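You operate a simulated robot arm through the tools that you are given. There is no shell and no other tool. Be economical: measure what you need, move in short steps, check, and stop when the job is done.

Carry out the task below with a simulated robot arm. There is one attempt and no reset: what you move stays moved.

TASK
Plug both vents, pump the chest up till the green lamp lights, then bleed it.
Fine: blue plug in the white vent, yellow in the black; bleed knob shut for the pumping, open at the end, gauge at zero. Where these are worked on the way, their far stop is far enough and under half their travel is too little: bleed knob.
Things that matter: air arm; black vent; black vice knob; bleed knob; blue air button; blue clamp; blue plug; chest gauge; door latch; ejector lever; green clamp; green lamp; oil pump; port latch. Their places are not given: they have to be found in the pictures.

It is judged by the outcome, as a careful person would: the job done as asked, and still so three seconds after it is handed in. It fails if anything else is knocked over, pushed out of place, dropped, spilled or broken.

THE ROBOT
A 7-joint arm with a two-finger parallel gripper, fixed in place. Base frame: the origin is at the foot of the arm, x ahead of it, y to its left, z up. Lengths are in cm, angles in rad, forces in N, time in s.
With the tool pointing down near the work surface it reaches from about 24 to 62 cm from the base axis. Its first joint turns from -1.152 to 1.152 rad. Payload 2.6 kg.
Tool frame: the origin (TCP) lies between the finger pads and is the grasp point; the fingertips stand 3 cm ahead of it; z points along the fingers, y is the line along which they close. The gripper opens to 9.4 cm. The fingers are 2.8 cm wide and 1 cm thick; the gripper's body (5 by 9.6 cm) begins 5.5 cm behind the TCP.
Orientation is that of the tool frame in the base frame, as a unit quaternion [x, y, z, w]. With the fingers straight down and closing along the base's y, the tool's x points along the base's -x, its y along +y and its z along -z.

THE INTERFACE
- The arm moves only by the tool move_arm. Its argument "motion" is one flat list of numbers, 7 for each row, row after row: the shift along the base's x, y, z in cm, then the turn, a rotation vector about the base's x, y, z in rad, then the opening in per cent of the stroke, from 0 (shut) to 100 (fully open). In form: [tx, ty, tz, wx, wy, wz, fingers, tx, ty, tz, wx, wy, wz, fingers, ...]. A call has 1 to 12 rows; each row is the pose to reach, as a shift and turn from the pose commanded when the call began. Each row takes 0.2 s and may step no farther than 5 cm and 0.15 rad from the row before; otherwise, or with a gripper value out of range, the whole call is refused. Where a pose cannot be reached the arm comes as near as it can. A force on the tool above 40 N (or 10 N above the force at the start of the call, whichever is more), or a blocked arm, ends the call early, and 0.2 s more pass. Each finger travels about 7.2 cm/s and halts on what it meets, pressing with about 37 N; the grip force reading is that of the motor and also rises with nothing between the fingers. The clock runs only during rows and for 0.2 s after the last one: add rows that repeat a pose to give the fingers time. The reply holds the time, the measured pose of the TCP, the force on the tool along the base axes, the opening and the grip force, in the units named above and with some noise, with the torque about the TCP (base axes, N m) and any sound that the robot's microphone picked up.
- Cameras (640 x 400 px; columns grow to the right, rows downward): "scene" is fixed at [3.6, 44.19, 54.33]; the picture's right is [-0.73, -0.69, 0.00], its down [-0.51, 0.55, -0.66] and it looks along [0.45, -0.48, -0.75] (base axes); focal length 214 px, centre (320, 200). "wrist" rides on the gripper at [7.6, 1.4, -10.3] in the tool frame; the picture's right is [-0.18, 0.98, 0.00], its down [-0.75, -0.14, -0.64] and it looks along [-0.63, -0.12, 0.77] (tool axes); focal length 243 px, centre (320, 200).
- camera(camera): a new picture of that camera. It takes no simulated time.
- locate(camera, pixels): there is no depth. For up to 12 entries [column, row, z] of the newest picture of that camera ("zoom" is the newest enlarged one), the place [x, y] in the base frame at which the ray of that pixel passes the height z, good to about 0.2 cm. It takes no simulated time.
- close_up(camera, box): a new picture of the part [left, top, right, bottom] of that camera's present view, enlarged. It takes no simulated time.
- close_job(): hands the job in; it is judged then, once.

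Go step by step. Measure first, check grasps and placings, and put right what went wrong. The budget is 80 turns and 54 pictures, counting those below and the enlarged ones. Unless the task says otherwise, let go and move clear before handing in, and close with one line.

The tools are called as a command line: name --argument value ..., lists and objects as JSON in quotes. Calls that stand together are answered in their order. move_arm: Moves the arm, as the interface text tells. Its arguments: {"type":"object","properties":{"motion":{"type":"array","items":{"type":"number"}}},"required":["motion"]} The other tools are called the same way: camera (camera) takes a picture; locate (camera, pixels) gives the place at which the rays of pixels pass given heights; close_up (camera, box) takes an enlarged picture of a part of a camera's view; close_job () hands the job in.

At the start:

```text
time_s: 0.0
tcp_pos: [31.54, -15.46, 40.99]
tool_rot: [0.0, 1.0, 0.0, 0.0]
ft_force: [-0.9, -0.5, -0.1]
torque: [-0.03, 0.02, -0.01]
finger_gap: 9.41
finger_force: 0.0
```

scene: 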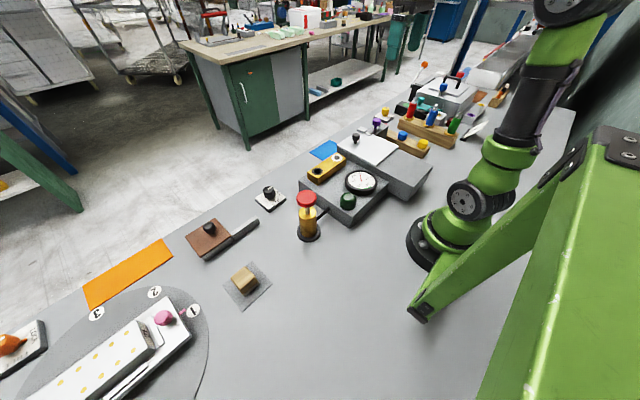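
wrist: 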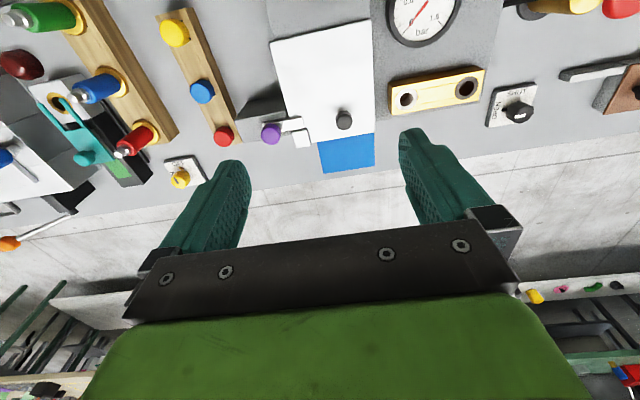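

The scene shows the gauge near (360,180), a pump with a red cap near (307,200), a yellow block with two vents near (327,167) and a rack of plugs near (405,140). I'll enlarge these areas.

close_up --camera "scene" --box '[240, 120, 440, 245]'

close_up --camera "scene" --box '[350, 55, 520, 161]'

close_up --camera "wrist" --box '[150, 0, 640, 200]'

```text
3.20 times, centred on (340, 182) of scene
```

zoom: 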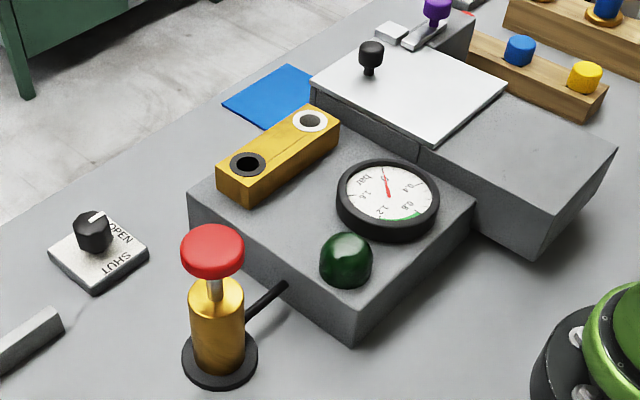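

```text
3.76 times, centred on (435, 108) of scene
```

zoom: 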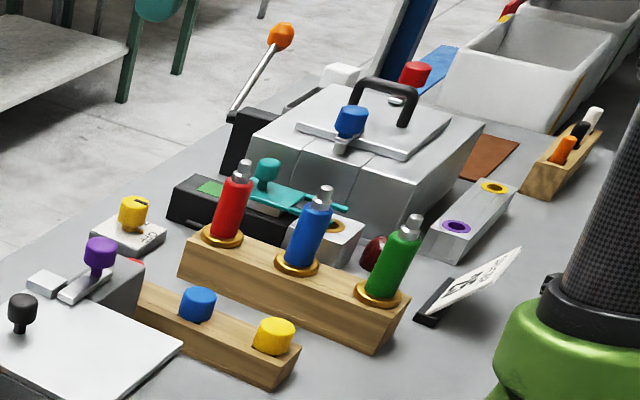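

```text
1.31 times, centred on (395, 100) of wrist
```

zoom: 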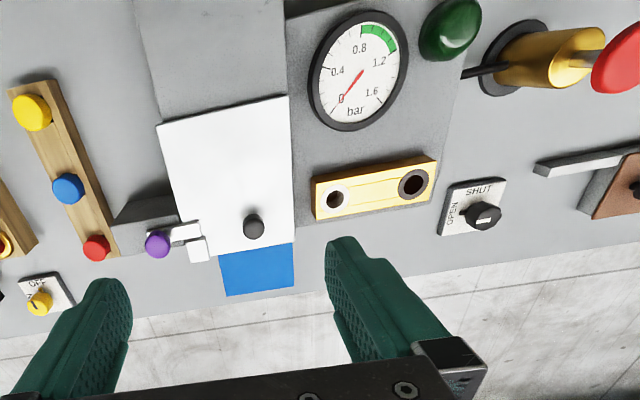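

Both vents, the plugs, the knob and the pump appear in both views, so I'll triangulate them.

locate --camera "scene" --pixels '[[268.1, 188.2, 0], [268.1, 188.2, 10], [306.3, 196, 0], [306.3, 196, 10], [336.6, 157.3, 0], [336.6, 157.3, 10], [317.2, 170.4, 0], [317.2, 170.4, 10], [402.2, 132.6, 0], [402.2, 132.6, 10], [422.8, 141.4, 0], [422.8, 141.4, 10]]'

locate --camera "wrist" --pixels '[[522.9, 112.3, 0], [522.9, 112.3, 10], [407.3, 97, 0], [407.3, 97, 10], [465.4, 87.7, 0], [465.4, 87.7, 10], [202, 90, 0], [202, 90, 10], [174.5, 32.6, 0], [174.5, 32.6, 10]]'

```text
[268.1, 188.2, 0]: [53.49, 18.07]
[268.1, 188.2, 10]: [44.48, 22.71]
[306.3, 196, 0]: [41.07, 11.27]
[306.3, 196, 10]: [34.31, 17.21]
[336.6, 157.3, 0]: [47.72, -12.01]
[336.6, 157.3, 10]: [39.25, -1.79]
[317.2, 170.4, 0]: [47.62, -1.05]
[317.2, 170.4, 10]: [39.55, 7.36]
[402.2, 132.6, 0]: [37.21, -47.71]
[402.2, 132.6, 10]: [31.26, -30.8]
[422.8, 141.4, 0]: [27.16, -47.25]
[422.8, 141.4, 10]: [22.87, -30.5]
```

```text
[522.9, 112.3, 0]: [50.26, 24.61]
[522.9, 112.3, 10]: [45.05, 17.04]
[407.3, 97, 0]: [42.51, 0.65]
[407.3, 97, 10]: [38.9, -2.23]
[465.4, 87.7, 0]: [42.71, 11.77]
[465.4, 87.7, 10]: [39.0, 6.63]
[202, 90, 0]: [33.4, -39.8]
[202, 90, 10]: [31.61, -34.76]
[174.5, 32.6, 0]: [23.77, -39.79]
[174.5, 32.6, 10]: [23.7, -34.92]
```

The triangulated positions are roughly: white vent (39.2,-2.1,9.7), black vent (39.5,6.9,9.5), blue plug top (32.6,-36.4,6.6), yellow plug top (24,-36.7,6.3) and bleed knob (48,20.5,5.4). I'll move above the plugs for a closer look.

move_arm --motion '[-0.5, -4.5, 0, 0, 0, 0, 60, -1, -9, -1, 0, 0, 0, 60, -1.5, -13.5, -3, 0, 0, 0, 60, -2, -17, -6, 0, 0, 0, 60, -2.5, -20, -9, 0, 0, 0, 60, -2.5, -21, -13, 0, 0, 0, 60, -2.5, -21, -17, 0, 0, 0, 60, -2.5, -21, -19, 0, 0, 0, 60]'

camera --camera "wrist"

close_up --camera "scene" --box '[250, 175, 298, 215]'

```text
time_s: 1.8
tcp_pos: [29.07, -36.59, 22.02]
tool_rot: [0.0, 1.0, 0.0, 0.0]
ft_force: [0.6, -0.2, -0.7]
torque: [0.0, -0.04, 0.0]
finger_gap: 5.65
finger_force: 0.0
```

```text
48 pictures are left
```

wrist: 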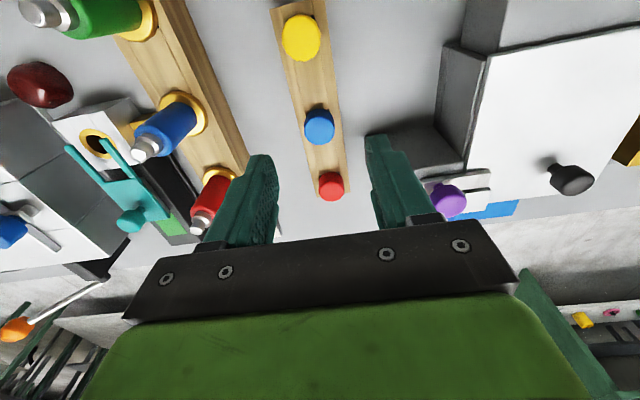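

```text
10.00 times, centred on (274, 195) of scene
```

zoom: 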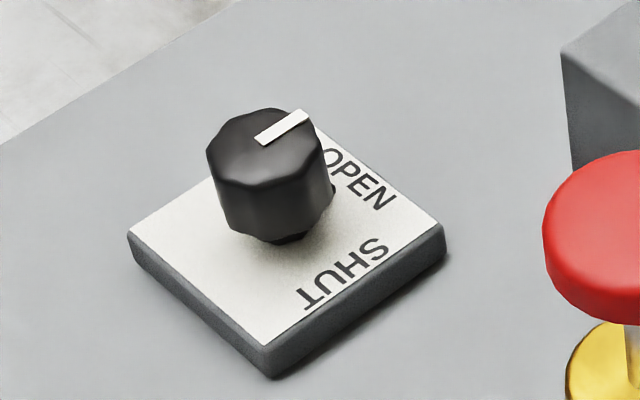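

The knob's white pointer faces OPEN (-y side), so it must turn clockwise by about 90° to SHUT (-x side). I'll measure the plugs more precisely first.

close_up --camera "wrist" --box '[240, 0, 400, 200]'

close_up --camera "scene" --box '[380, 115, 444, 155]'

```text
2.00 times, centred on (320, 100) of wrist
```

zoom: 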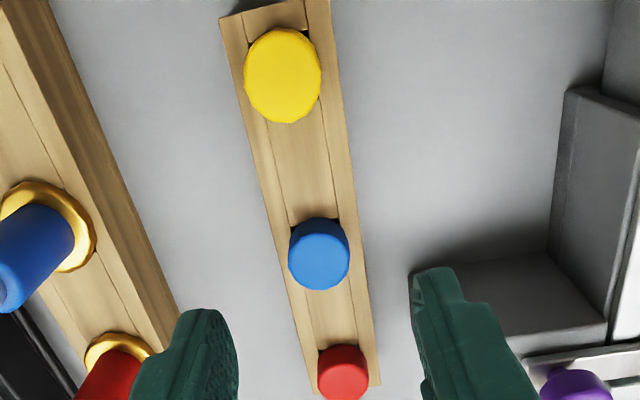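

```text
10.00 times, centred on (412, 135) of scene
```

zoom: 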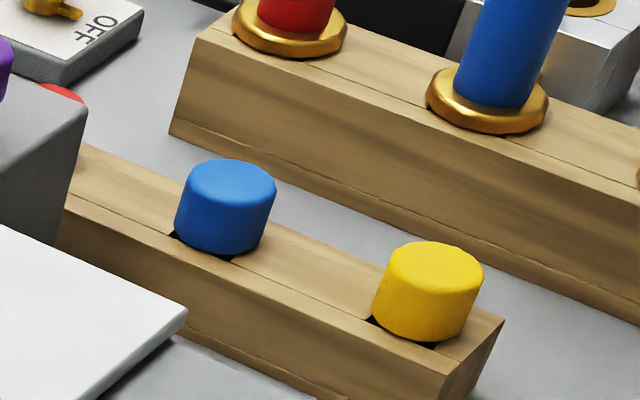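

locate --camera "scene" --pixels '[[403.1, 132.8, 5], [403.1, 132.8, 8], [423.5, 141, 5], [423.5, 141, 8], [397.6, 132.8, 7], [407.6, 134, 7]]'

locate --camera "wrist" --pixels '[[320, 131, 5], [320, 131, 8], [301, 39, 5], [301, 39, 8], [304, 131, 7], [335, 131, 7]]'

```text
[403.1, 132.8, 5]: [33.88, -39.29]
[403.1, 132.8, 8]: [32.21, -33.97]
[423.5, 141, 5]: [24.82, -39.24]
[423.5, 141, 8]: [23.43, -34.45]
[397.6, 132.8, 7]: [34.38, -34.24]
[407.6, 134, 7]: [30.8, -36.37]
```

```text
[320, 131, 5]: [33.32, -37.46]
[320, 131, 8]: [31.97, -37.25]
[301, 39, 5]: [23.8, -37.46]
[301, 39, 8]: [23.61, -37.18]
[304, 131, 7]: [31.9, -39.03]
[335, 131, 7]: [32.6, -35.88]
```

The blue plug centre is about (33.0,-37.4) with its top at z≈6.1. I'll descend over it and check before gripping.

move_arm --motion '[2, -0.4, -4, 0, 0, 0, 60, 3.9, -0.8, -8, 0, 0, 0, 60, 3.9, -0.8, -11, 0, 0, 0, 60, 3.9, -0.8, -13, 0, 0, 0, 60, 3.9, -0.8, -14, 0, 0, 0, 60]'

camera --camera "wrist"

close_up --camera "scene" --box '[370, 105, 450, 155]'

```text
time_s: 3.0
tcp_pos: [32.86, -37.29, 7.86]
tool_rot: [0.0, 1.0, -0.001, 0.0]
ft_force: [0.3, -0.3, -0.1]
torque: [0.03, 0.01, 0.03]
finger_gap: 5.68
finger_force: 0.3
```

```text
44 pictures are left
```

wrist: 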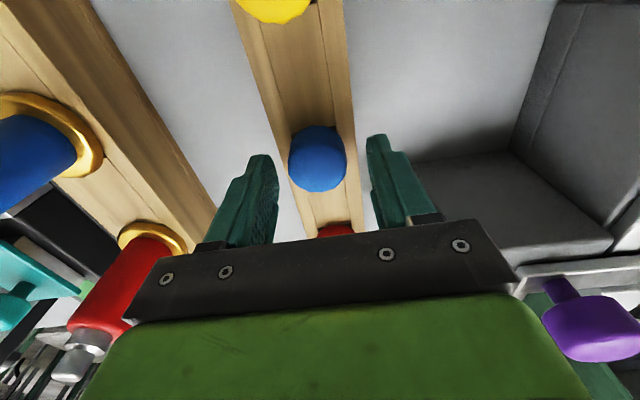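

```text
8.00 times, centred on (410, 130) of scene
```

zoom: 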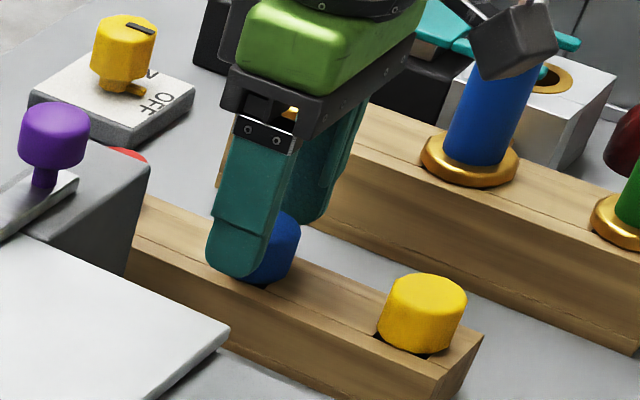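

locate --camera "wrist" --pixels '[[318, 165, 6.1], [318, 192, 6.1], [318, 128, 4], [289, 160, 6], [347, 160, 6]]'

```text
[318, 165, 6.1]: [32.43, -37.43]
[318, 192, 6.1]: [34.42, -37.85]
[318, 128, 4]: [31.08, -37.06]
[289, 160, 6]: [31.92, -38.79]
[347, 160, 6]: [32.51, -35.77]
```

The plug (centre at pixel 318,165) sits between the fingers. I'll go down a little and close.

move_arm --motion '[0, -0.05, -0.8, 0, 0, 0, 60, 0, -0.05, -0.9, 0, 0, 0, 45, 0, -0.05, -0.9, 0, 0, 0, 15, 0, -0.05, -0.9, 0, 0, 0, 15, 0, -0.05, -0.9, 0, 0, 0, 15]'

```text
time_s: 4.2
tcp_pos: [32.8, -37.35, 7.12]
tool_rot: [0.0, 1.0, 0.0, 0.0]
ft_force: [0.4, -1.4, 1.5]
torque: [-0.09, -0.06, 0.01]
finger_gap: 3.45
finger_force: 37.4
```

The grip holds at 3.45 cm with 37 N. I'll lift slowly and look.

move_arm --motion '[0, 0, 1, 0, 0, 0, 15, 0, 0, 3, 0, 0, 0, 15, 0, 0, 7, 0, 0, 0, 15, 0, 0, 11, 0, 0, 0, 15, 0, 0, 14, 0, 0, 0, 15]'

camera --camera "wrist"

close_up --camera "scene" --box '[350, 65, 478, 145]'

```text
time_s: 5.4
tcp_pos: [32.81, -37.23, 21.36]
tool_rot: [0.001, 1.0, 0.0, 0.0]
ft_force: [0.1, -0.2, 0.1]
torque: [0.03, 0.02, 0.01]
finger_gap: 3.45
finger_force: 36.9
```

```text
42 pictures are left
```

wrist: 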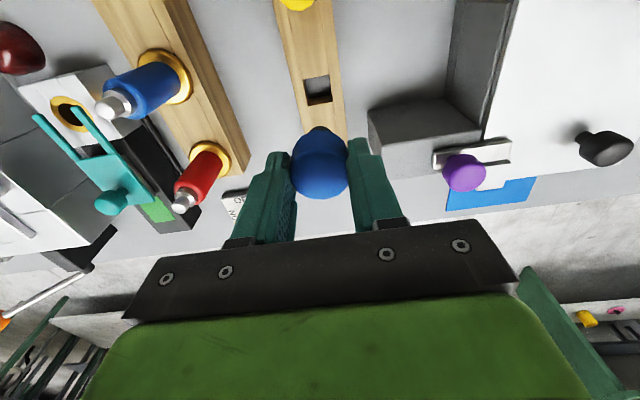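

```text
5.00 times, centred on (414, 105) of scene
```

zoom: 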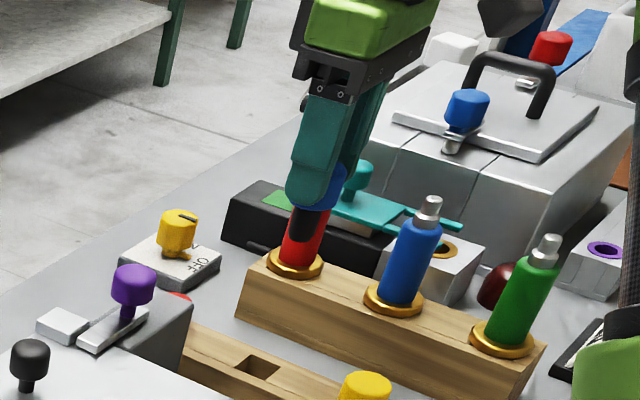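

The plug is held with its black stem showing. I'll carry it to the vents, first stopping behind and above them to measure.

move_arm --motion '[0, 4, 1, 0, 0, 0, 15, 0, 8.5, 1, 0, 0, 0, 15, 0, 13, 1, 0, 0, 0, 15, 0, 17.5, 1, 0, 0, 0, 15, 0, 22, 1, 0, 0, 0, 15, 0, 26.5, 1, 0, 0, 0, 15, 0, 31, 1, 0, 0, 0, 15, 0, 35, 1, 0, 0, 0, 15, 0, 37.5, 1, 0, 0, 0, 15, 0, 37.5, 1, 0, 0, 0, 15]'

camera --camera "wrist"

close_up --camera "scene" --box '[298, 125, 410, 195]'

```text
time_s: 7.6
tcp_pos: [32.85, 0.11, 22.11]
tool_rot: [0.001, 1.0, 0.001, 0.0]
ft_force: [0.3, 0.1, -1.4]
torque: [0.01, 0.01, 0.04]
finger_gap: 3.43
finger_force: 36.9
```

```text
40 pictures are left
```

wrist: 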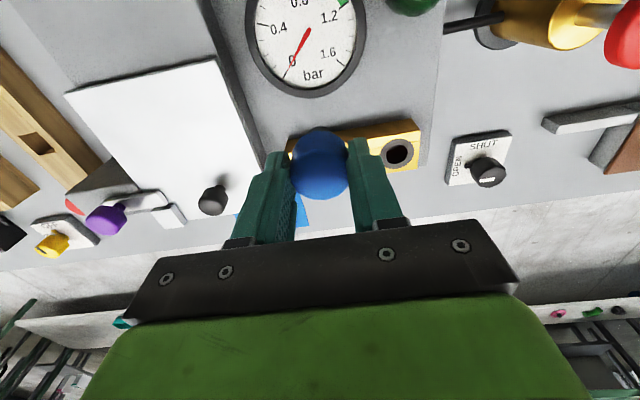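

```text
5.71 times, centred on (354, 160) of scene
```

zoom: 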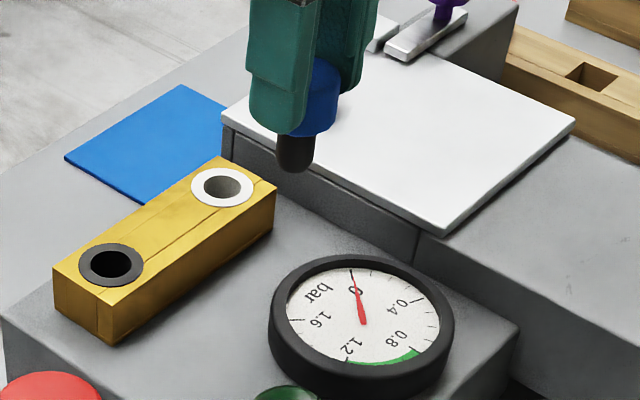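

locate --camera "zoom" --pixels '[[222, 187, 9], [222, 187, 10], [111, 264, 9], [111, 264, 10], [296, 168, 16]]'

locate --camera "wrist" --pixels '[[398, 154, 9], [398, 154, 10]]'

move_arm --motion '[-1, -4, 0, 0, 0, 0, 15, -2, -7, 0, 0, 0, 0, 15, -2, -7, 0, 0, 0, 0, 15]'

close_up --camera "wrist" --box '[280, 80, 520, 230]'

```text
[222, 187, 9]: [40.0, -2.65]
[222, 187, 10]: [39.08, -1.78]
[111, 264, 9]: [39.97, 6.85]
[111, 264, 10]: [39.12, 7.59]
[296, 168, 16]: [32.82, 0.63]
```

```text
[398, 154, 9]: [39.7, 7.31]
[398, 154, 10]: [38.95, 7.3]
```

```text
time_s: 8.4
tcp_pos: [30.84, -6.8, 22.16]
tool_rot: [0.0, 1.0, 0.0, 0.0]
ft_force: [-0.3, 0.3, -0.9]
torque: [0.0, -0.01, 0.0]
finger_gap: 3.43
finger_force: 37.2
```

```text
2.67 times, centred on (400, 155) of wrist
```

zoom: 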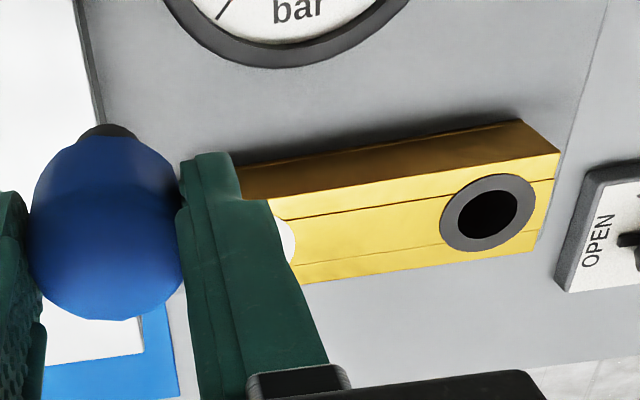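

Both views agree on black vent ≈(39.3,7.3,9.6) and white vent ≈(39.25,-2.15,9.6). I'll hover over the white vent and check alignment.

move_arm --motion '[4, 2, 0, 0, 0, 0, 15, 8.2, 4.4, 0, 0, 0, 0, 15, 8.2, 4.6, -2.5, 0, 0, 0, 15, 8.25, 4.65, -5, 0, 0, 0, 15, 8.25, 4.65, -5.5, 0, 0, 0, 15]'

close_up --camera "scene" --box '[298, 125, 378, 175]'

close_up --camera "wrist" --box '[240, 60, 464, 200]'

```text
time_s: 9.6
tcp_pos: [39.11, -2.1, 16.45]
tool_rot: [-0.001, 1.0, 0.001, 0.0]
ft_force: [0.4, 0.0, -0.2]
torque: [-0.01, 0.0, -0.02]
finger_gap: 3.43
finger_force: 36.8
```

```text
8.00 times, centred on (338, 150) of scene
```

zoom: 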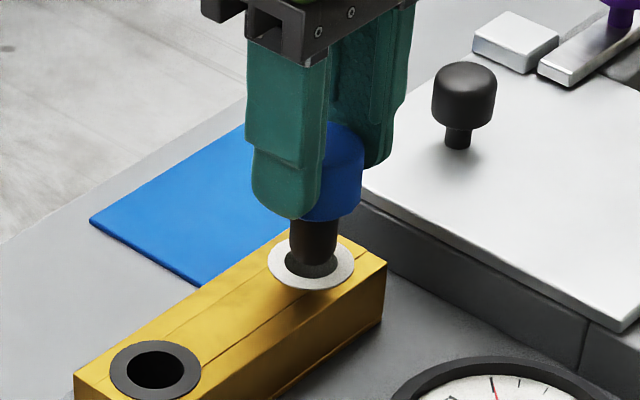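

```text
2.86 times, centred on (352, 130) of wrist
```

zoom: 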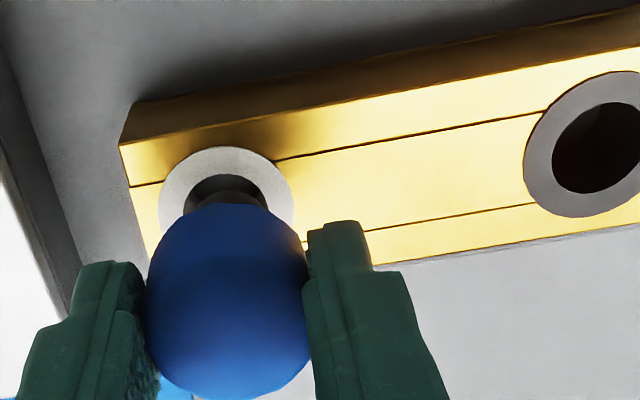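

locate --camera "zoom" --pixels '[[227, 210, 9.6], [597, 146, 9.6], [235, 190, 10.5]]'

move_arm --motion '[0, 0, -0.5, 0, 0, 0, 15, 0, 0, -1.0, 0, 0, 0, 15]'

```text
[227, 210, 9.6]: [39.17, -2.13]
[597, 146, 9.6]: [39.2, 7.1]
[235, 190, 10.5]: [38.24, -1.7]
```

```text
time_s: 10.2
tcp_pos: [39.15, -2.25, 15.44]
tool_rot: [0.001, 1.0, 0.001, 0.0]
ft_force: [-0.6, 0.0, -1.1]
torque: [0.0, -0.02, 0.0]
finger_gap: 3.45
finger_force: 36.8
```

Ring centre measures (39.17,-2.13), matching the tool. I'll keep lowering until the head seats, with force watched.

move_arm --motion '[0, 0.05, -0.5, 0, 0, 0, 15, 0, 0.05, -1.0, 0, 0, 0, 15, 0, 0.05, -1.5, 0, 0, 0, 15, 0, 0.05, -1.9, 0, 0, 0, 15]'

close_up --camera "scene" --box '[298, 125, 378, 175]'

```text
time_s: 11.2
tcp_pos: [39.36, -2.03, 13.85]
tool_rot: [-0.001, 1.0, 0.0, 0.0]
ft_force: [0.9, -0.7, 0.3]
torque: [-0.09, -0.04, -0.01]
finger_gap: 3.43
finger_force: 37.1
```

```text
8.00 times, centred on (338, 150) of scene
```

zoom: 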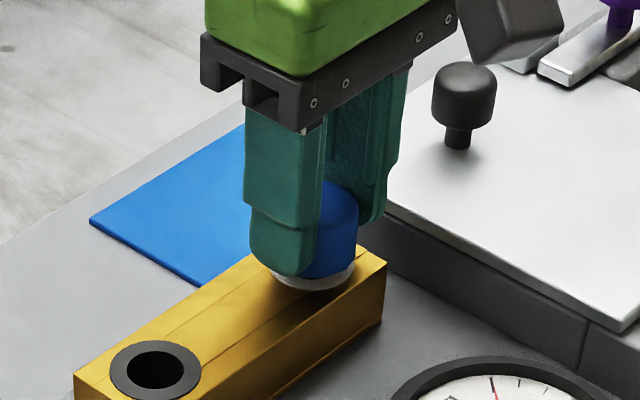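

The stem is entering the white vent. I'll press on until it seats.

move_arm --motion '[0.1, 0, -0.4, 0, 0, 0, 15, 0.1, 0, -0.8, 0, 0, 0, 15, 0.1, 0, -1.2, 0, 0, 0, 15, 0.1, 0, -1.6, 0, 0, 0, 15]'

```text
time_s: 11.9
tcp_pos: [39.27, -2.08, 13.19]
tool_rot: [0.002, 1.0, 0.0, 0.001]
ft_force: [-3.0, -0.8, 4.6]
torque: [-0.14, 0.06, -0.01]
finger_gap: 3.43
finger_force: 37.6
stopped in row 3: the force on the tool passed its limit at 49 N (the readings are from after the stop); the commanded pose is now the measured one
```

It stopped hard at z=13.2, so the head is probably seated. I'll release, rise and look.

move_arm --motion '[0, 0, 0, 0, 0, 0, 45, 0, 0, 0, 0, 0, 0, 60, 0, 0, 0.5, 0, 0, 0, 60, 0, 0, 4, 0, 0, 0, 60, 0, 0, 8.5, 0, 0, 0, 60]'

close_up --camera "scene" --box '[298, 125, 378, 175]'

```text
time_s: 13.1
tcp_pos: [39.35, -1.82, 21.64]
tool_rot: [0.002, 1.0, 0.001, 0.001]
ft_force: [0.4, -0.1, 0.6]
torque: [-0.01, -0.06, -0.02]
finger_gap: 5.64
finger_force: 0.0
```

```text
8.00 times, centred on (338, 150) of scene
```

zoom: 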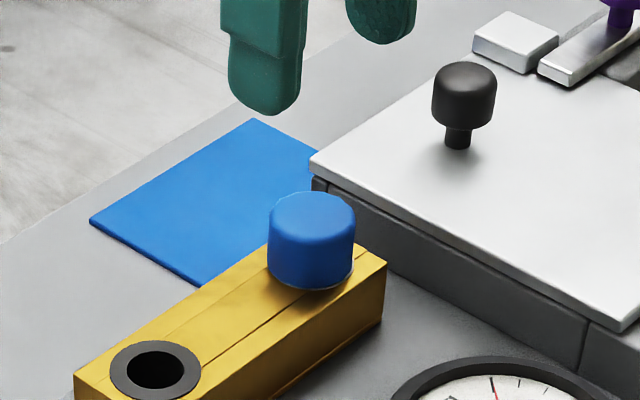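

The blue plug is seated fully in the white vent. Next, the yellow plug at about (24.0,-37.4).

move_arm --motion '[-1.7, -4, 0.5, 0, 0, 0, 60, -3.4, -8, 0.5, 0, 0, 0, 60, -5.1, -12, 0.5, 0, 0, 0, 60, -6.8, -16, 0.5, 0, 0, 0, 60, -8.5, -20, 0.5, 0, 0, 0, 60, -10.2, -24, 0.5, 0, 0, 0, 60, -11.9, -28, 0.5, 0, 0, 0, 60, -13.6, -32, 0, 0, 0, 0, 60, -15.3, -35.5, -1, 0, 0, 0, 60, -15.3, -35.5, -5, 0, 0, 0, 60, -15.3, -35.5, -9, 0, 0, 0, 60, -15.3, -35.5, -12, 0, 0, 0, 60]'

close_up --camera "wrist" --box '[220, 80, 420, 205]'

```text
time_s: 15.7
tcp_pos: [23.85, -37.71, 9.65]
tool_rot: [0.002, 1.0, 0.0, 0.0]
ft_force: [-0.7, 0.0, 0.5]
torque: [0.02, 0.02, 0.0]
finger_gap: 5.65
finger_force: 0.1
```

```text
3.20 times, centred on (320, 142) of wrist
```

zoom: 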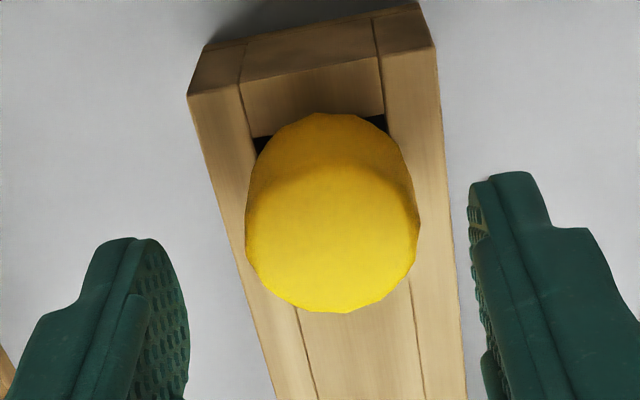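

locate --camera "zoom" --pixels '[[332, 235, 6.1], [332, 312, 6.0], [320, 115, 4], [246, 225, 6], [419, 225, 6]]'

```text
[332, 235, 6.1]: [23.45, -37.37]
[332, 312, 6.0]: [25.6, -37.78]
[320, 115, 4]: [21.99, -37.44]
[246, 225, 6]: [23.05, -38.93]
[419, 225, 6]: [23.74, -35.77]
```

The plug centre is about (23.8,-37.4). I'll shift 0.3 in y, go down and close.

move_arm --motion '[0, 0.3, -1.3, 0, 0, 0, 60, 0, 0.3, -2.5, 0, 0, 0, 60, 0, 0.3, -2.5, 0, 0, 0, 45, 0, 0.3, -2.5, 0, 0, 0, 15, 0, 0.3, -2.5, 0, 0, 0, 15, 0, 0.3, -2.5, 0, 0, 0, 15]'

```text
time_s: 17.1
tcp_pos: [23.86, -37.35, 6.93]
tool_rot: [0.002, 1.0, 0.0, 0.0]
ft_force: [0.8, 0.3, -0.7]
torque: [-0.01, -0.01, -0.03]
finger_gap: 3.47
finger_force: 36.9
```

Gripped at 3.47 cm. I'll lift and carry it towards the black vent.

move_arm --motion '[0, 0, 1, 0, 0, 0, 15, 0, 0, 5, 0, 0, 0, 15, 0, 0, 10, 0, 0, 0, 15, 0, 0, 14.5, 0, 0, 0, 15, 1.4, 4, 15, 0, 0, 0, 15, 2.9, 8.5, 15, 0, 0, 0, 15, 4.4, 13, 15, 0, 0, 0, 15, 6, 17.5, 15, 0, 0, 0, 15, 7.5, 22, 15, 0, 0, 0, 15, 9, 26.5, 15, 0, 0, 0, 15, 10.5, 31, 15, 0, 0, 0, 15, 12, 35.5, 15, 0, 0, 0, 15]'

move_arm --motion '[1.5, 4.5, 0, 0, 0, 0, 15, 3.0, 8.5, 0, 0, 0, 0, 15, 3.4, 9.05, 0, 0, 0, 0, 15, 3.4, 9.05, -3, 0, 0, 0, 15, 3.4, 9.05, -5.4, 0, 0, 0, 15, 3.4, 9.05, -5.4, 0, 0, 0, 15]'

close_up --camera "scene" --box '[278, 135, 358, 185]'

close_up --camera "wrist" --box '[220, 80, 420, 205]'

```text
time_s: 19.7
tcp_pos: [36.16, -1.95, 21.92]
tool_rot: [0.003, 1.0, 0.002, 0.0]
ft_force: [-0.2, -0.5, -1.1]
torque: [-0.01, 0.0, -0.01]
finger_gap: 3.45
finger_force: 36.8
```

```text
time_s: 21.1
tcp_pos: [39.36, 7.22, 16.62]
tool_rot: [0.002, 1.0, 0.001, 0.0]
ft_force: [0.1, -0.7, 0.2]
torque: [0.0, 0.02, -0.02]
finger_gap: 3.46
finger_force: 36.9
```

```text
8.00 times, centred on (318, 160) of scene
```

zoom: 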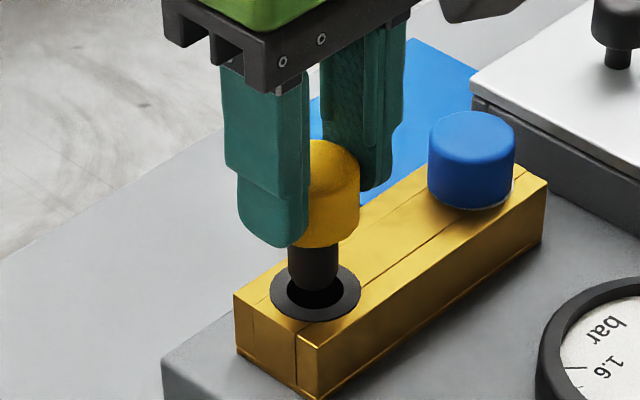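

```text
3.20 times, centred on (320, 142) of wrist
```

zoom: 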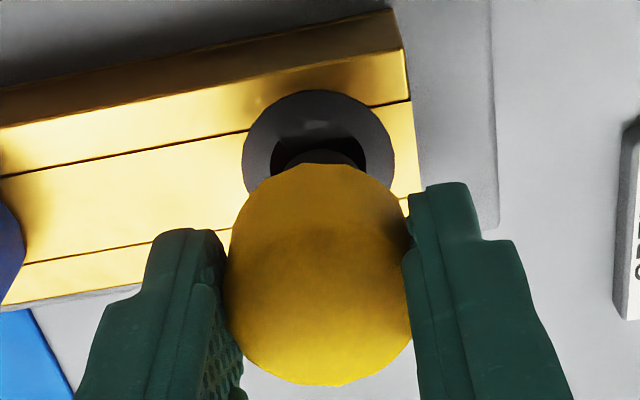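

locate --camera "zoom" --pixels '[[318, 161, 9.6]]'

move_arm --motion '[-0.1, 0, -0.5, 0, 0, 0, 15, -0.1, 0, -1.0, 0, 0, 0, 15, -0.1, 0, -1.5, 0, 0, 0, 15]'

close_up --camera "scene" --box '[278, 135, 358, 185]'

```text
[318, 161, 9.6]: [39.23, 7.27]
```

```text
time_s: 21.9
tcp_pos: [39.38, 7.14, 15.19]
tool_rot: [0.001, 1.0, 0.001, 0.001]
ft_force: [-0.3, 0.2, -0.8]
torque: [-0.02, 0.0, 0.04]
finger_gap: 3.45
finger_force: 37.4
```

```text
8.00 times, centred on (318, 160) of scene
```

zoom: 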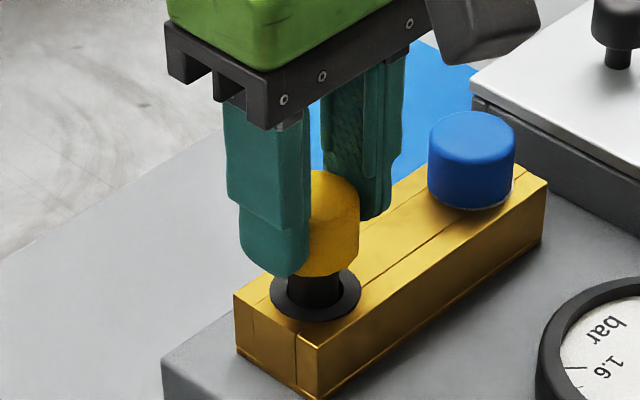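

The stem is entering the hole at (315,295). I'll press it down until it seats.

move_arm --motion '[0, 0.05, -0.5, 0, 0, 0, 15, 0, 0.05, -1.0, 0, 0, 0, 15, 0, 0.05, -1.4, 0, 0, 0, 15, 0, 0.05, -1.8, 0, 0, 0, 15, 0, 0.05, -2.2, 0, 0, 0, 15, 0, 0.05, -2.6, 0, 0, 0, 15, 0, 0.05, -3, 0, 0, 0, 15]'

```text
time_s: 23.3
tcp_pos: [39.34, 7.23, 13.02]
tool_rot: [0.003, 1.0, 0.0, 0.002]
ft_force: [-2.0, 0.2, 2.0]
torque: [0.01, 0.07, -0.02]
finger_gap: 3.46
finger_force: 36.9
stopped in row 6: the force on the tool passed its limit at 48 N (the readings are from after the stop); the commanded pose is now the measured one
```

Seated at z=13.0. I'll release, rise and move towards the bleed knob to measure it.

move_arm --motion '[0, 0, 0, 0, 0, 0, 45, 0, 0, 0, 0, 0, 0, 60, 0, 0, 0.5, 0, 0, 0, 60, 0, 0, 4.5, 0, 0, 0, 60, 0, 0, 8, 0, 0, 0, 60, 1.3, 4, 8, 0, 0, 0, 60, 2.6, 8, 8, 0, 0, 0, 60, 4, 12, 6, 0, 0, 0, 60, 4, 13, 4, 0, 0, 0, 60]'

camera --camera "wrist"

close_up --camera "scene" --box '[240, 120, 400, 220]'

```text
time_s: 25.3
tcp_pos: [43.24, 20.22, 17.16]
tool_rot: [0.004, 1.0, 0.001, 0.001]
ft_force: [-0.9, 0.2, 0.5]
torque: [0.03, 0.02, -0.01]
finger_gap: 5.64
finger_force: 0.1
```

```text
29 pictures are left
```

wrist: 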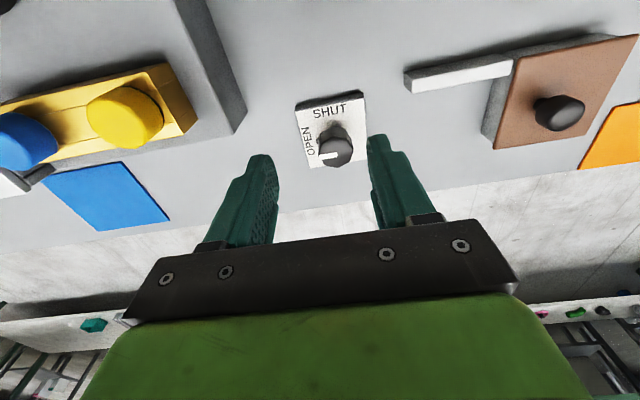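

```text
4.00 times, centred on (320, 170) of scene
```

zoom: 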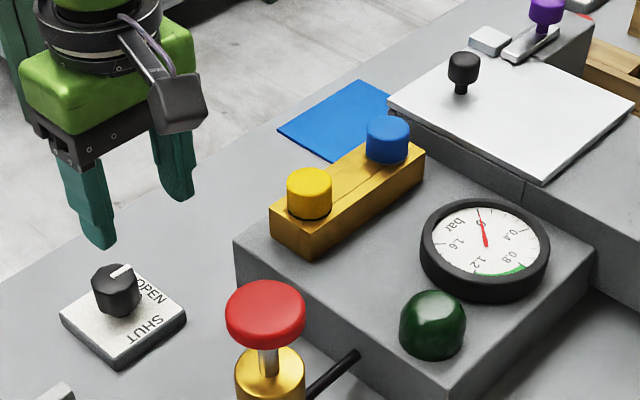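

close_up --camera "wrist" --box '[280, 85, 400, 185]'

locate --camera "scene" --pixels '[[268.4, 189, 3], [268.4, 189, 5], [268.4, 189, 7]]'

locate --camera "wrist" --pixels '[[337, 153, 3], [337, 153, 5], [337, 153, 7], [331, 127, 1.5]]'

```text
4.00 times, centred on (340, 135) of wrist
```

zoom: 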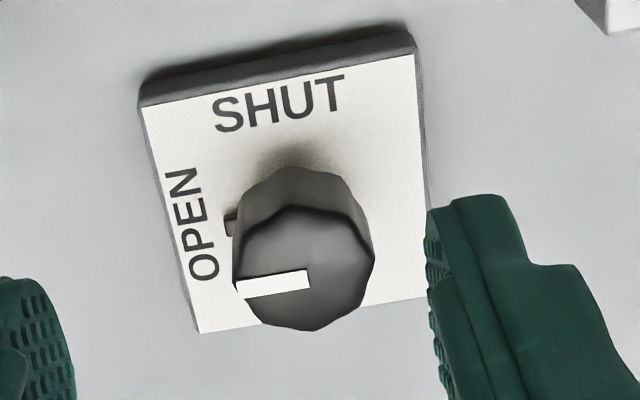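

```text
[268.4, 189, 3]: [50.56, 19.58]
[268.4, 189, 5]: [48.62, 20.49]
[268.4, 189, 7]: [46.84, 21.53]
```

```text
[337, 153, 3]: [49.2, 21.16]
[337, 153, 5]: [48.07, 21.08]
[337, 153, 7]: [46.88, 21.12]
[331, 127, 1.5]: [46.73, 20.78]
```

The knob centre is about (47.6,21.0) with its top at z≈5.9. I'll pre-turn +0.75 rad while descending over it, then check.

move_arm --motion '[1.5, 0.3, -1, 0, 0, 0.15, 60, 3, 0.6, -2, 0, 0, 0.3, 60, 4.36, 0.8, -3, 0, 0, 0.45, 60, 4.36, 0.8, -5, 0, 0, 0.6, 60, 4.36, 0.8, -7, 0, 0, 0.75, 60, 4.36, 0.8, -8, 0, 0, 0.78, 60]'

camera --camera "wrist"

close_up --camera "scene" --box '[230, 155, 310, 215]'

```text
time_s: 26.7
tcp_pos: [47.55, 21.08, 9.0]
tool_rot: [-0.378, 0.926, 0.003, 0.0]
ft_force: [0.1, -0.2, 0.1]
torque: [0.0, -0.01, 0.01]
finger_gap: 5.63
finger_force: 0.0
```

```text
26 pictures are left
```

wrist: 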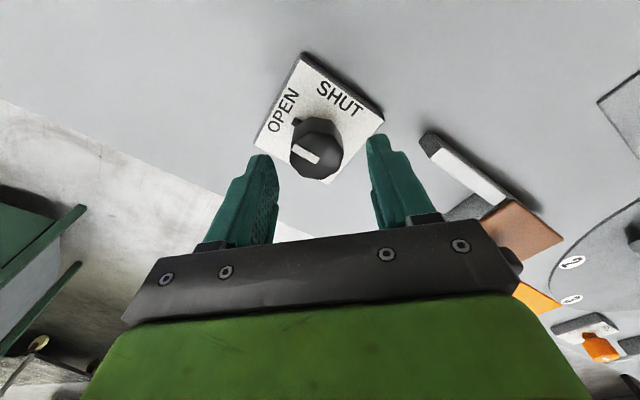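

```text
6.67 times, centred on (270, 185) of scene
```

zoom: 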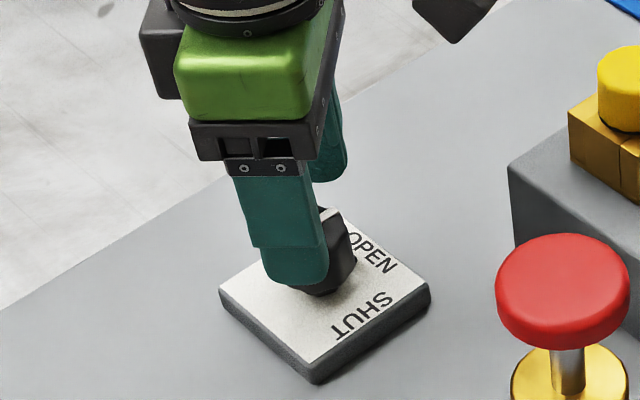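

locate --camera "wrist" --pixels '[[317, 158, 5.8], [317, 182, 5.8], [317, 117, 3], [290, 150, 5], [344, 150, 5]]'

```text
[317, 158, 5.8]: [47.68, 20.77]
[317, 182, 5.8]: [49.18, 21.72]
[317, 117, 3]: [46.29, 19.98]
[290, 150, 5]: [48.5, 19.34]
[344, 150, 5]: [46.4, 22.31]
```

The knob centre is about (47.6,20.8). I'll lower and grip it.

move_arm --motion '[0, -0.2, -1.5, 0, 0, 0, 60, 0, -0.2, -2.9, 0, 0, 0, 60, 0, -0.2, -2.9, 0, 0, 0, 40, 0, -0.2, -2.9, 0, 0, 0, 10, 0, -0.2, -2.9, 0, 0, 0, 10, 0, -0.2, -2.9, 0, 0, 0, 10]'

```text
time_s: 28.1
tcp_pos: [47.71, 20.65, 6.17]
tool_rot: [-0.377, 0.926, 0.0, 0.002]
ft_force: [12.4, -5.5, -7.9]
torque: [0.43, 0.1, -0.06]
finger_gap: 3.56
finger_force: 45.0
```

Gripped at 3.56 cm with some side force. I'll nudge the target to relieve it and turn -1.6 rad (clockwise).

move_arm --motion '[0.15, -0.2, 0, 0, 0, 0, 10, 0.15, -0.2, 0, 0, 0, -0.14, 10, 0.15, -0.2, 0, 0, 0, -0.28, 10, 0.15, -0.2, 0, 0, 0, -0.42, 10, 0.15, -0.2, 0, 0, 0, -0.56, 10, 0.15, -0.2, 0, 0, 0, -0.7, 10, 0.15, -0.2, 0, 0, 0, -0.84, 10, 0.15, -0.2, 0, 0, 0, -0.98, 10, 0.15, -0.2, 0, 0, 0, -1.12, 10, 0.15, -0.2, 0, 0, 0, -1.26, 10, 0.15, -0.2, 0, 0, 0, -1.4, 10, 0.15, -0.2, 0, 0, 0, -1.54, 10]'

camera --camera "wrist"

```text
time_s: 30.7
tcp_pos: [47.8, 21.21, 6.24]
tool_rot: [0.373, 0.928, 0.004, 0.0]
ft_force: [2.8, 30.3, -5.8]
torque: [-0.55, 0.12, 0.11]
finger_gap: 3.56
finger_force: 45.0
```

```text
24 pictures are left
```

wrist: 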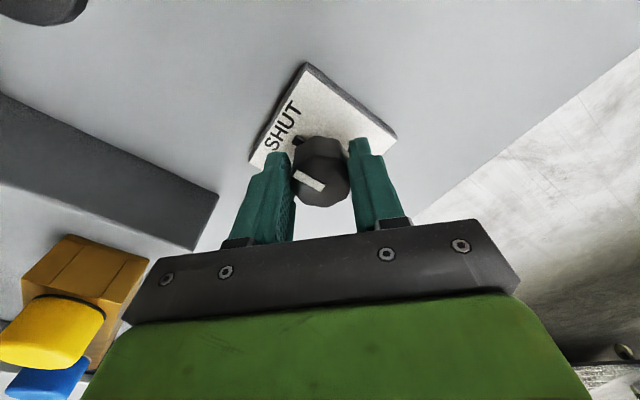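

The pointer now faces SHUT squarely. There's 30 N of side force because the centre is nearer y≈21.2, so I'll relieve it, push a touch further and release.

move_arm --motion '[0, 0.3, 0, 0, 0, 0, 10, 0, 0.55, 0, 0, 0, -0.06, 10, 0, 0.55, 0, 0, 0, -0.12, 10]'

close_up --camera "wrist" --box '[230, 50, 410, 220]'

```text
time_s: 31.5
tcp_pos: [47.87, 21.23, 6.15]
tool_rot: [0.43, 0.903, -0.001, 0.004]
ft_force: [-2.6, 8.1, 3.5]
torque: [-0.31, 0.41, 0.54]
finger_gap: 3.55
finger_force: 44.8
```

```text
2.35 times, centred on (320, 135) of wrist
```

zoom: 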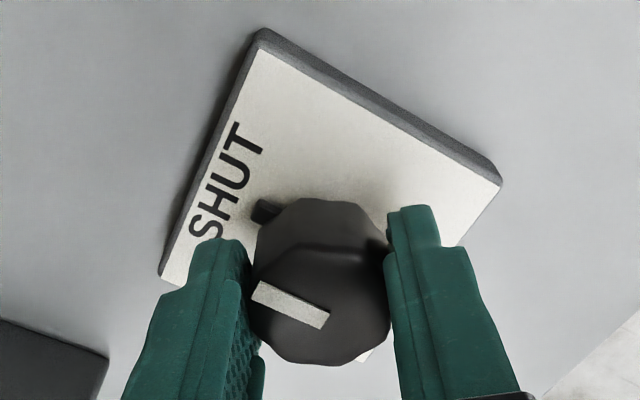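

The torque has risen (0.54 N·m), so the knob is at its SHUT stop. I'll release, rise, unwind the yaw and move back to view the pump.

move_arm --motion '[0, 0, 0, 0, 0, 0, 40, 0, 0, 0, 0, 0, 0, 65, 0, 0, 4, 0, 0, 0, 65, 0, 0, 8, 0, 0, 0.14, 65, 0, 0, 12, 0, 0, 0.28, 50, -2, -0.5, 16, 0, 0, 0.42, 25, -5, -1.3, 18, 0, 0, 0.56, 0, -9, -2.5, 19, 0, 0, 0.7, 0, -13, -3.5, 19, 0, 0, 0.84, 0, -17, -4.5, 19, 0, 0, 0.89, 0, -19, -5, 19, 0, 0, 0.89, 0]'

camera --camera "wrist"

close_up --camera "scene" --box '[240, 165, 360, 255]'

```text
time_s: 33.9
tcp_pos: [28.75, 16.24, 25.24]
tool_rot: [-0.003, 1.0, 0.001, 0.001]
ft_force: [0.3, 0.5, 0.5]
torque: [0.01, 0.01, 0.03]
finger_gap: 0.01
finger_force: 32.9
```

```text
22 pictures are left
```

wrist: 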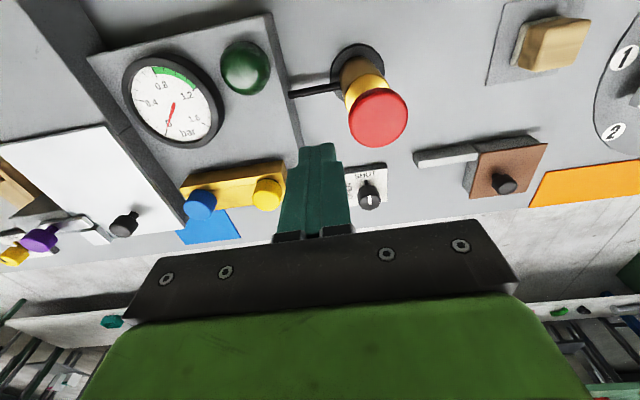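

```text
4.44 times, centred on (300, 210) of scene
```

zoom: 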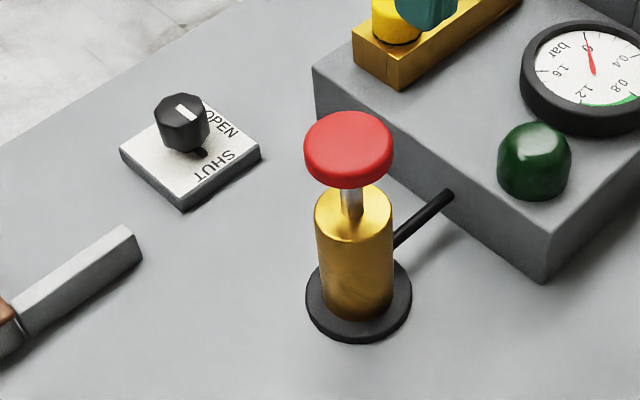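

The pointer reads SHUT. Next I'll triangulate the pump cap: scene zoom (348,140), wrist (380,122).

locate --camera "zoom" --pixels '[[348, 138, 10], [348, 138, 12], [348, 138, 14], [358, 303, 0]]'

locate --camera "wrist" --pixels '[[380, 122, 10], [380, 122, 12], [380, 122, 14], [356, 65, 0]]'

```text
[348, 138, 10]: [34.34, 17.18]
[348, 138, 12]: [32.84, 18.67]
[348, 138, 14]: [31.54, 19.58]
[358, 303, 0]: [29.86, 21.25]
```

```text
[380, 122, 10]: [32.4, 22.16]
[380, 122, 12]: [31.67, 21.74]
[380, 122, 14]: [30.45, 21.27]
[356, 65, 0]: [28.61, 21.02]
```

The cap is about (29.9,20.9) with its top at z≈15.8. I'll position over it and lower the closed fingertips to just above.

move_arm --motion '[0.6, 2.4, 0, 0, 0, 0, 0, 1.1, 4.6, -1, 0, 0, 0, 0, 1.1, 4.6, -4, 0, 0, 0, 0, 1.1, 4.6, -5.5, 0, 0, 0, 0, 1.1, 4.6, -5.5, 0, 0, 0, 0]'

close_up --camera "wrist" --box '[220, 60, 420, 220]'

close_up --camera "scene" --box '[260, 145, 380, 235]'

```text
time_s: 35.1
tcp_pos: [30.08, 20.8, 19.75]
tool_rot: [0.0, 1.0, 0.001, 0.002]
ft_force: [0.1, 0.7, 0.2]
torque: [-0.01, 0.02, -0.01]
finger_gap: 0.0
finger_force: 32.9
```

```text
2.50 times, centred on (320, 140) of wrist
```

zoom: 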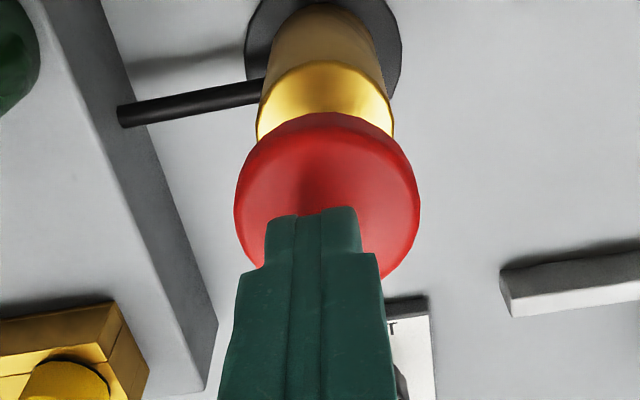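

```text
4.44 times, centred on (320, 190) of scene
```

zoom: 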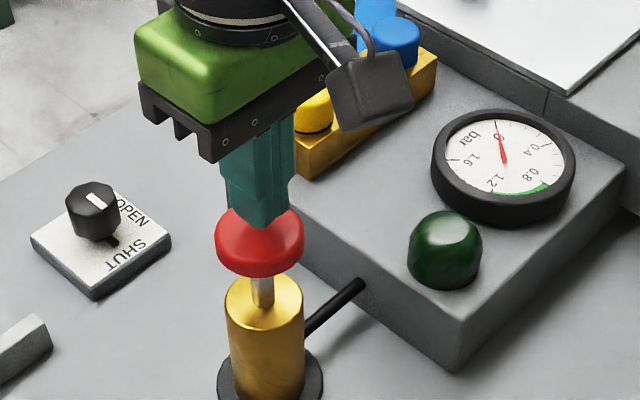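

The fingertips are just above the cap. I'll press slowly to feel the stroke.

move_arm --motion '[-0.2, 0.2, -0.5, 0, 0, 0, 0, -0.2, 0.2, -1, 0, 0, 0, 0, -0.2, 0.2, -1.5, 0, 0, 0, 0, -0.2, 0.2, -2, 0, 0, 0, 0, -0.2, 0.2, -2.5, 0, 0, 0, 0, -0.2, 0.2, -3, 0, 0, 0, 0, -0.2, 0.2, -3.5, 0, 0, 0, 0, -0.2, 0.2, -4, 0, 0, 0, 0, -0.2, 0.2, -4.5, 0, 0, 0, 0]'

close_up --camera "scene" --box '[260, 145, 380, 235]'

```text
time_s: 37.1
tcp_pos: [29.75, 21.04, 15.05]
tool_rot: [-0.002, 1.0, 0.001, 0.003]
ft_force: [-0.7, -4.1, 8.5]
torque: [-0.13, 0.16, 0.07]
finger_gap: 0.0
finger_force: 33.3
```

```text
4.44 times, centred on (320, 190) of scene
```

zoom: 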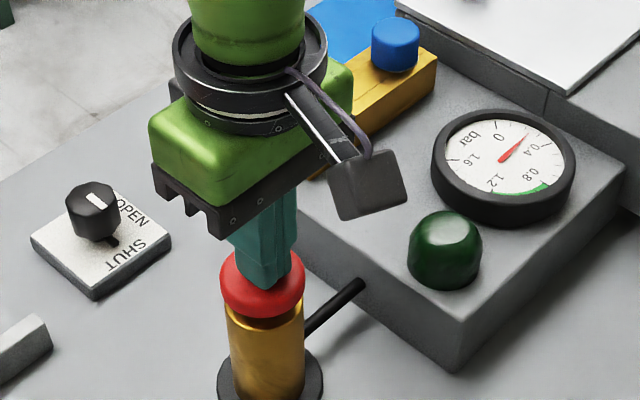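

One stroke raised the gauge to about 0.27 bar, with the knob staying SHUT. I'll do a second stroke.

move_arm --motion '[0, 0, 2, 0, 0, 0, 0, 0, 0, 4.2, 0, 0, 0, 0, 0, 0, 4.6, 0, 0, 0, 0, 0, 0, 4.6, 0, 0, 0, 0, 0, 0, 3.5, 0, 0, 0, 0, 0, 0, 2.5, 0, 0, 0, 0, 0, 0, 1.6, 0, 0, 0, 0, 0, 0, 0.8, 0, 0, 0, 0, 0, 0, 0.2, 0, 0, 0, 0, 0, 0, 0, 0, 0, 0, 0]'

close_up --camera "scene" --box '[260, 145, 380, 235]'

```text
time_s: 39.3
tcp_pos: [29.76, 21.1, 15.24]
tool_rot: [-0.002, 1.0, 0.001, 0.002]
ft_force: [-3.1, -2.3, 7.9]
torque: [-0.05, 0.22, 0.04]
finger_gap: 0.0
finger_force: 33.4
```

```text
4.44 times, centred on (320, 190) of scene
```

zoom: 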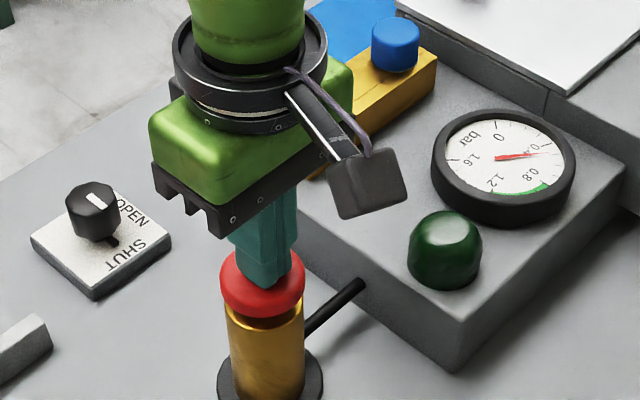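

The gauge is now about 0.5 bar. I'll do two more strokes, checking after each.

move_arm --motion '[0, 0, 2, 0, 0, 0, 0, 0, 0, 4.2, 0, 0, 0, 0, 0, 0, 4.6, 0, 0, 0, 0, 0, 0, 4.6, 0, 0, 0, 0, 0, 0, 3.5, 0, 0, 0, 0, 0, 0, 2.5, 0, 0, 0, 0, 0, 0, 1.6, 0, 0, 0, 0, 0, 0, 0.8, 0, 0, 0, 0, 0, 0, 0.2, 0, 0, 0, 0, 0, 0, -0.2, 0, 0, 0, 0]'

close_up --camera "scene" --box '[260, 145, 380, 235]'

```text
time_s: 41.5
tcp_pos: [29.68, 21.07, 15.08]
tool_rot: [-0.001, 1.0, 0.001, 0.002]
ft_force: [-9.0, -4.2, 19.0]
torque: [-0.22, 0.41, 0.06]
finger_gap: 0.0
finger_force: 32.8
```

```text
4.44 times, centred on (320, 190) of scene
```

zoom: 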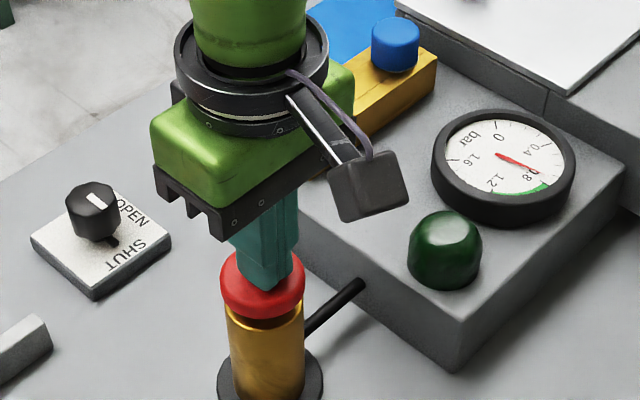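

The gauge is about 0.75 bar and the lamp isn't lit yet. One more stroke.

move_arm --motion '[0, 0, 2, 0, 0, 0, 0, 0, 0, 4.2, 0, 0, 0, 0, 0, 0, 4.6, 0, 0, 0, 0, 0, 0, 4.6, 0, 0, 0, 0, 0, 0, 3.5, 0, 0, 0, 0, 0, 0, 2.5, 0, 0, 0, 0, 0, 0, 1.6, 0, 0, 0, 0, 0, 0, 0.8, 0, 0, 0, 0, 0, 0, 0.2, 0, 0, 0, 0, 0, 0, 0.1, 0, 0, 0, 0]'

close_up --camera "scene" --box '[260, 145, 380, 235]'

```text
time_s: 43.7
tcp_pos: [29.89, 21.14, 15.08]
tool_rot: [-0.002, 1.0, 0.002, 0.003]
ft_force: [-1.5, -0.1, 11.7]
torque: [0.01, 0.17, 0.04]
finger_gap: 0.02
finger_force: 33.0
```

```text
4.44 times, centred on (320, 190) of scene
```

zoom: 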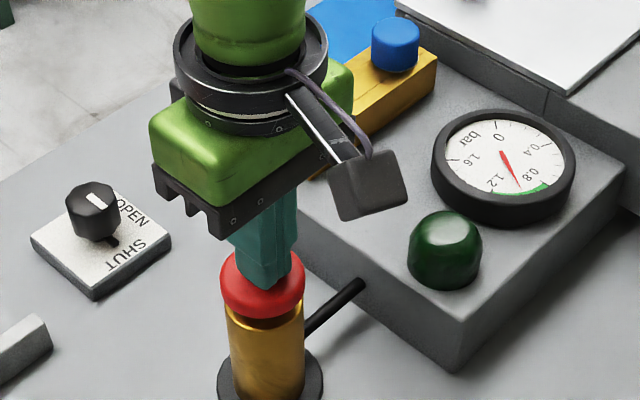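

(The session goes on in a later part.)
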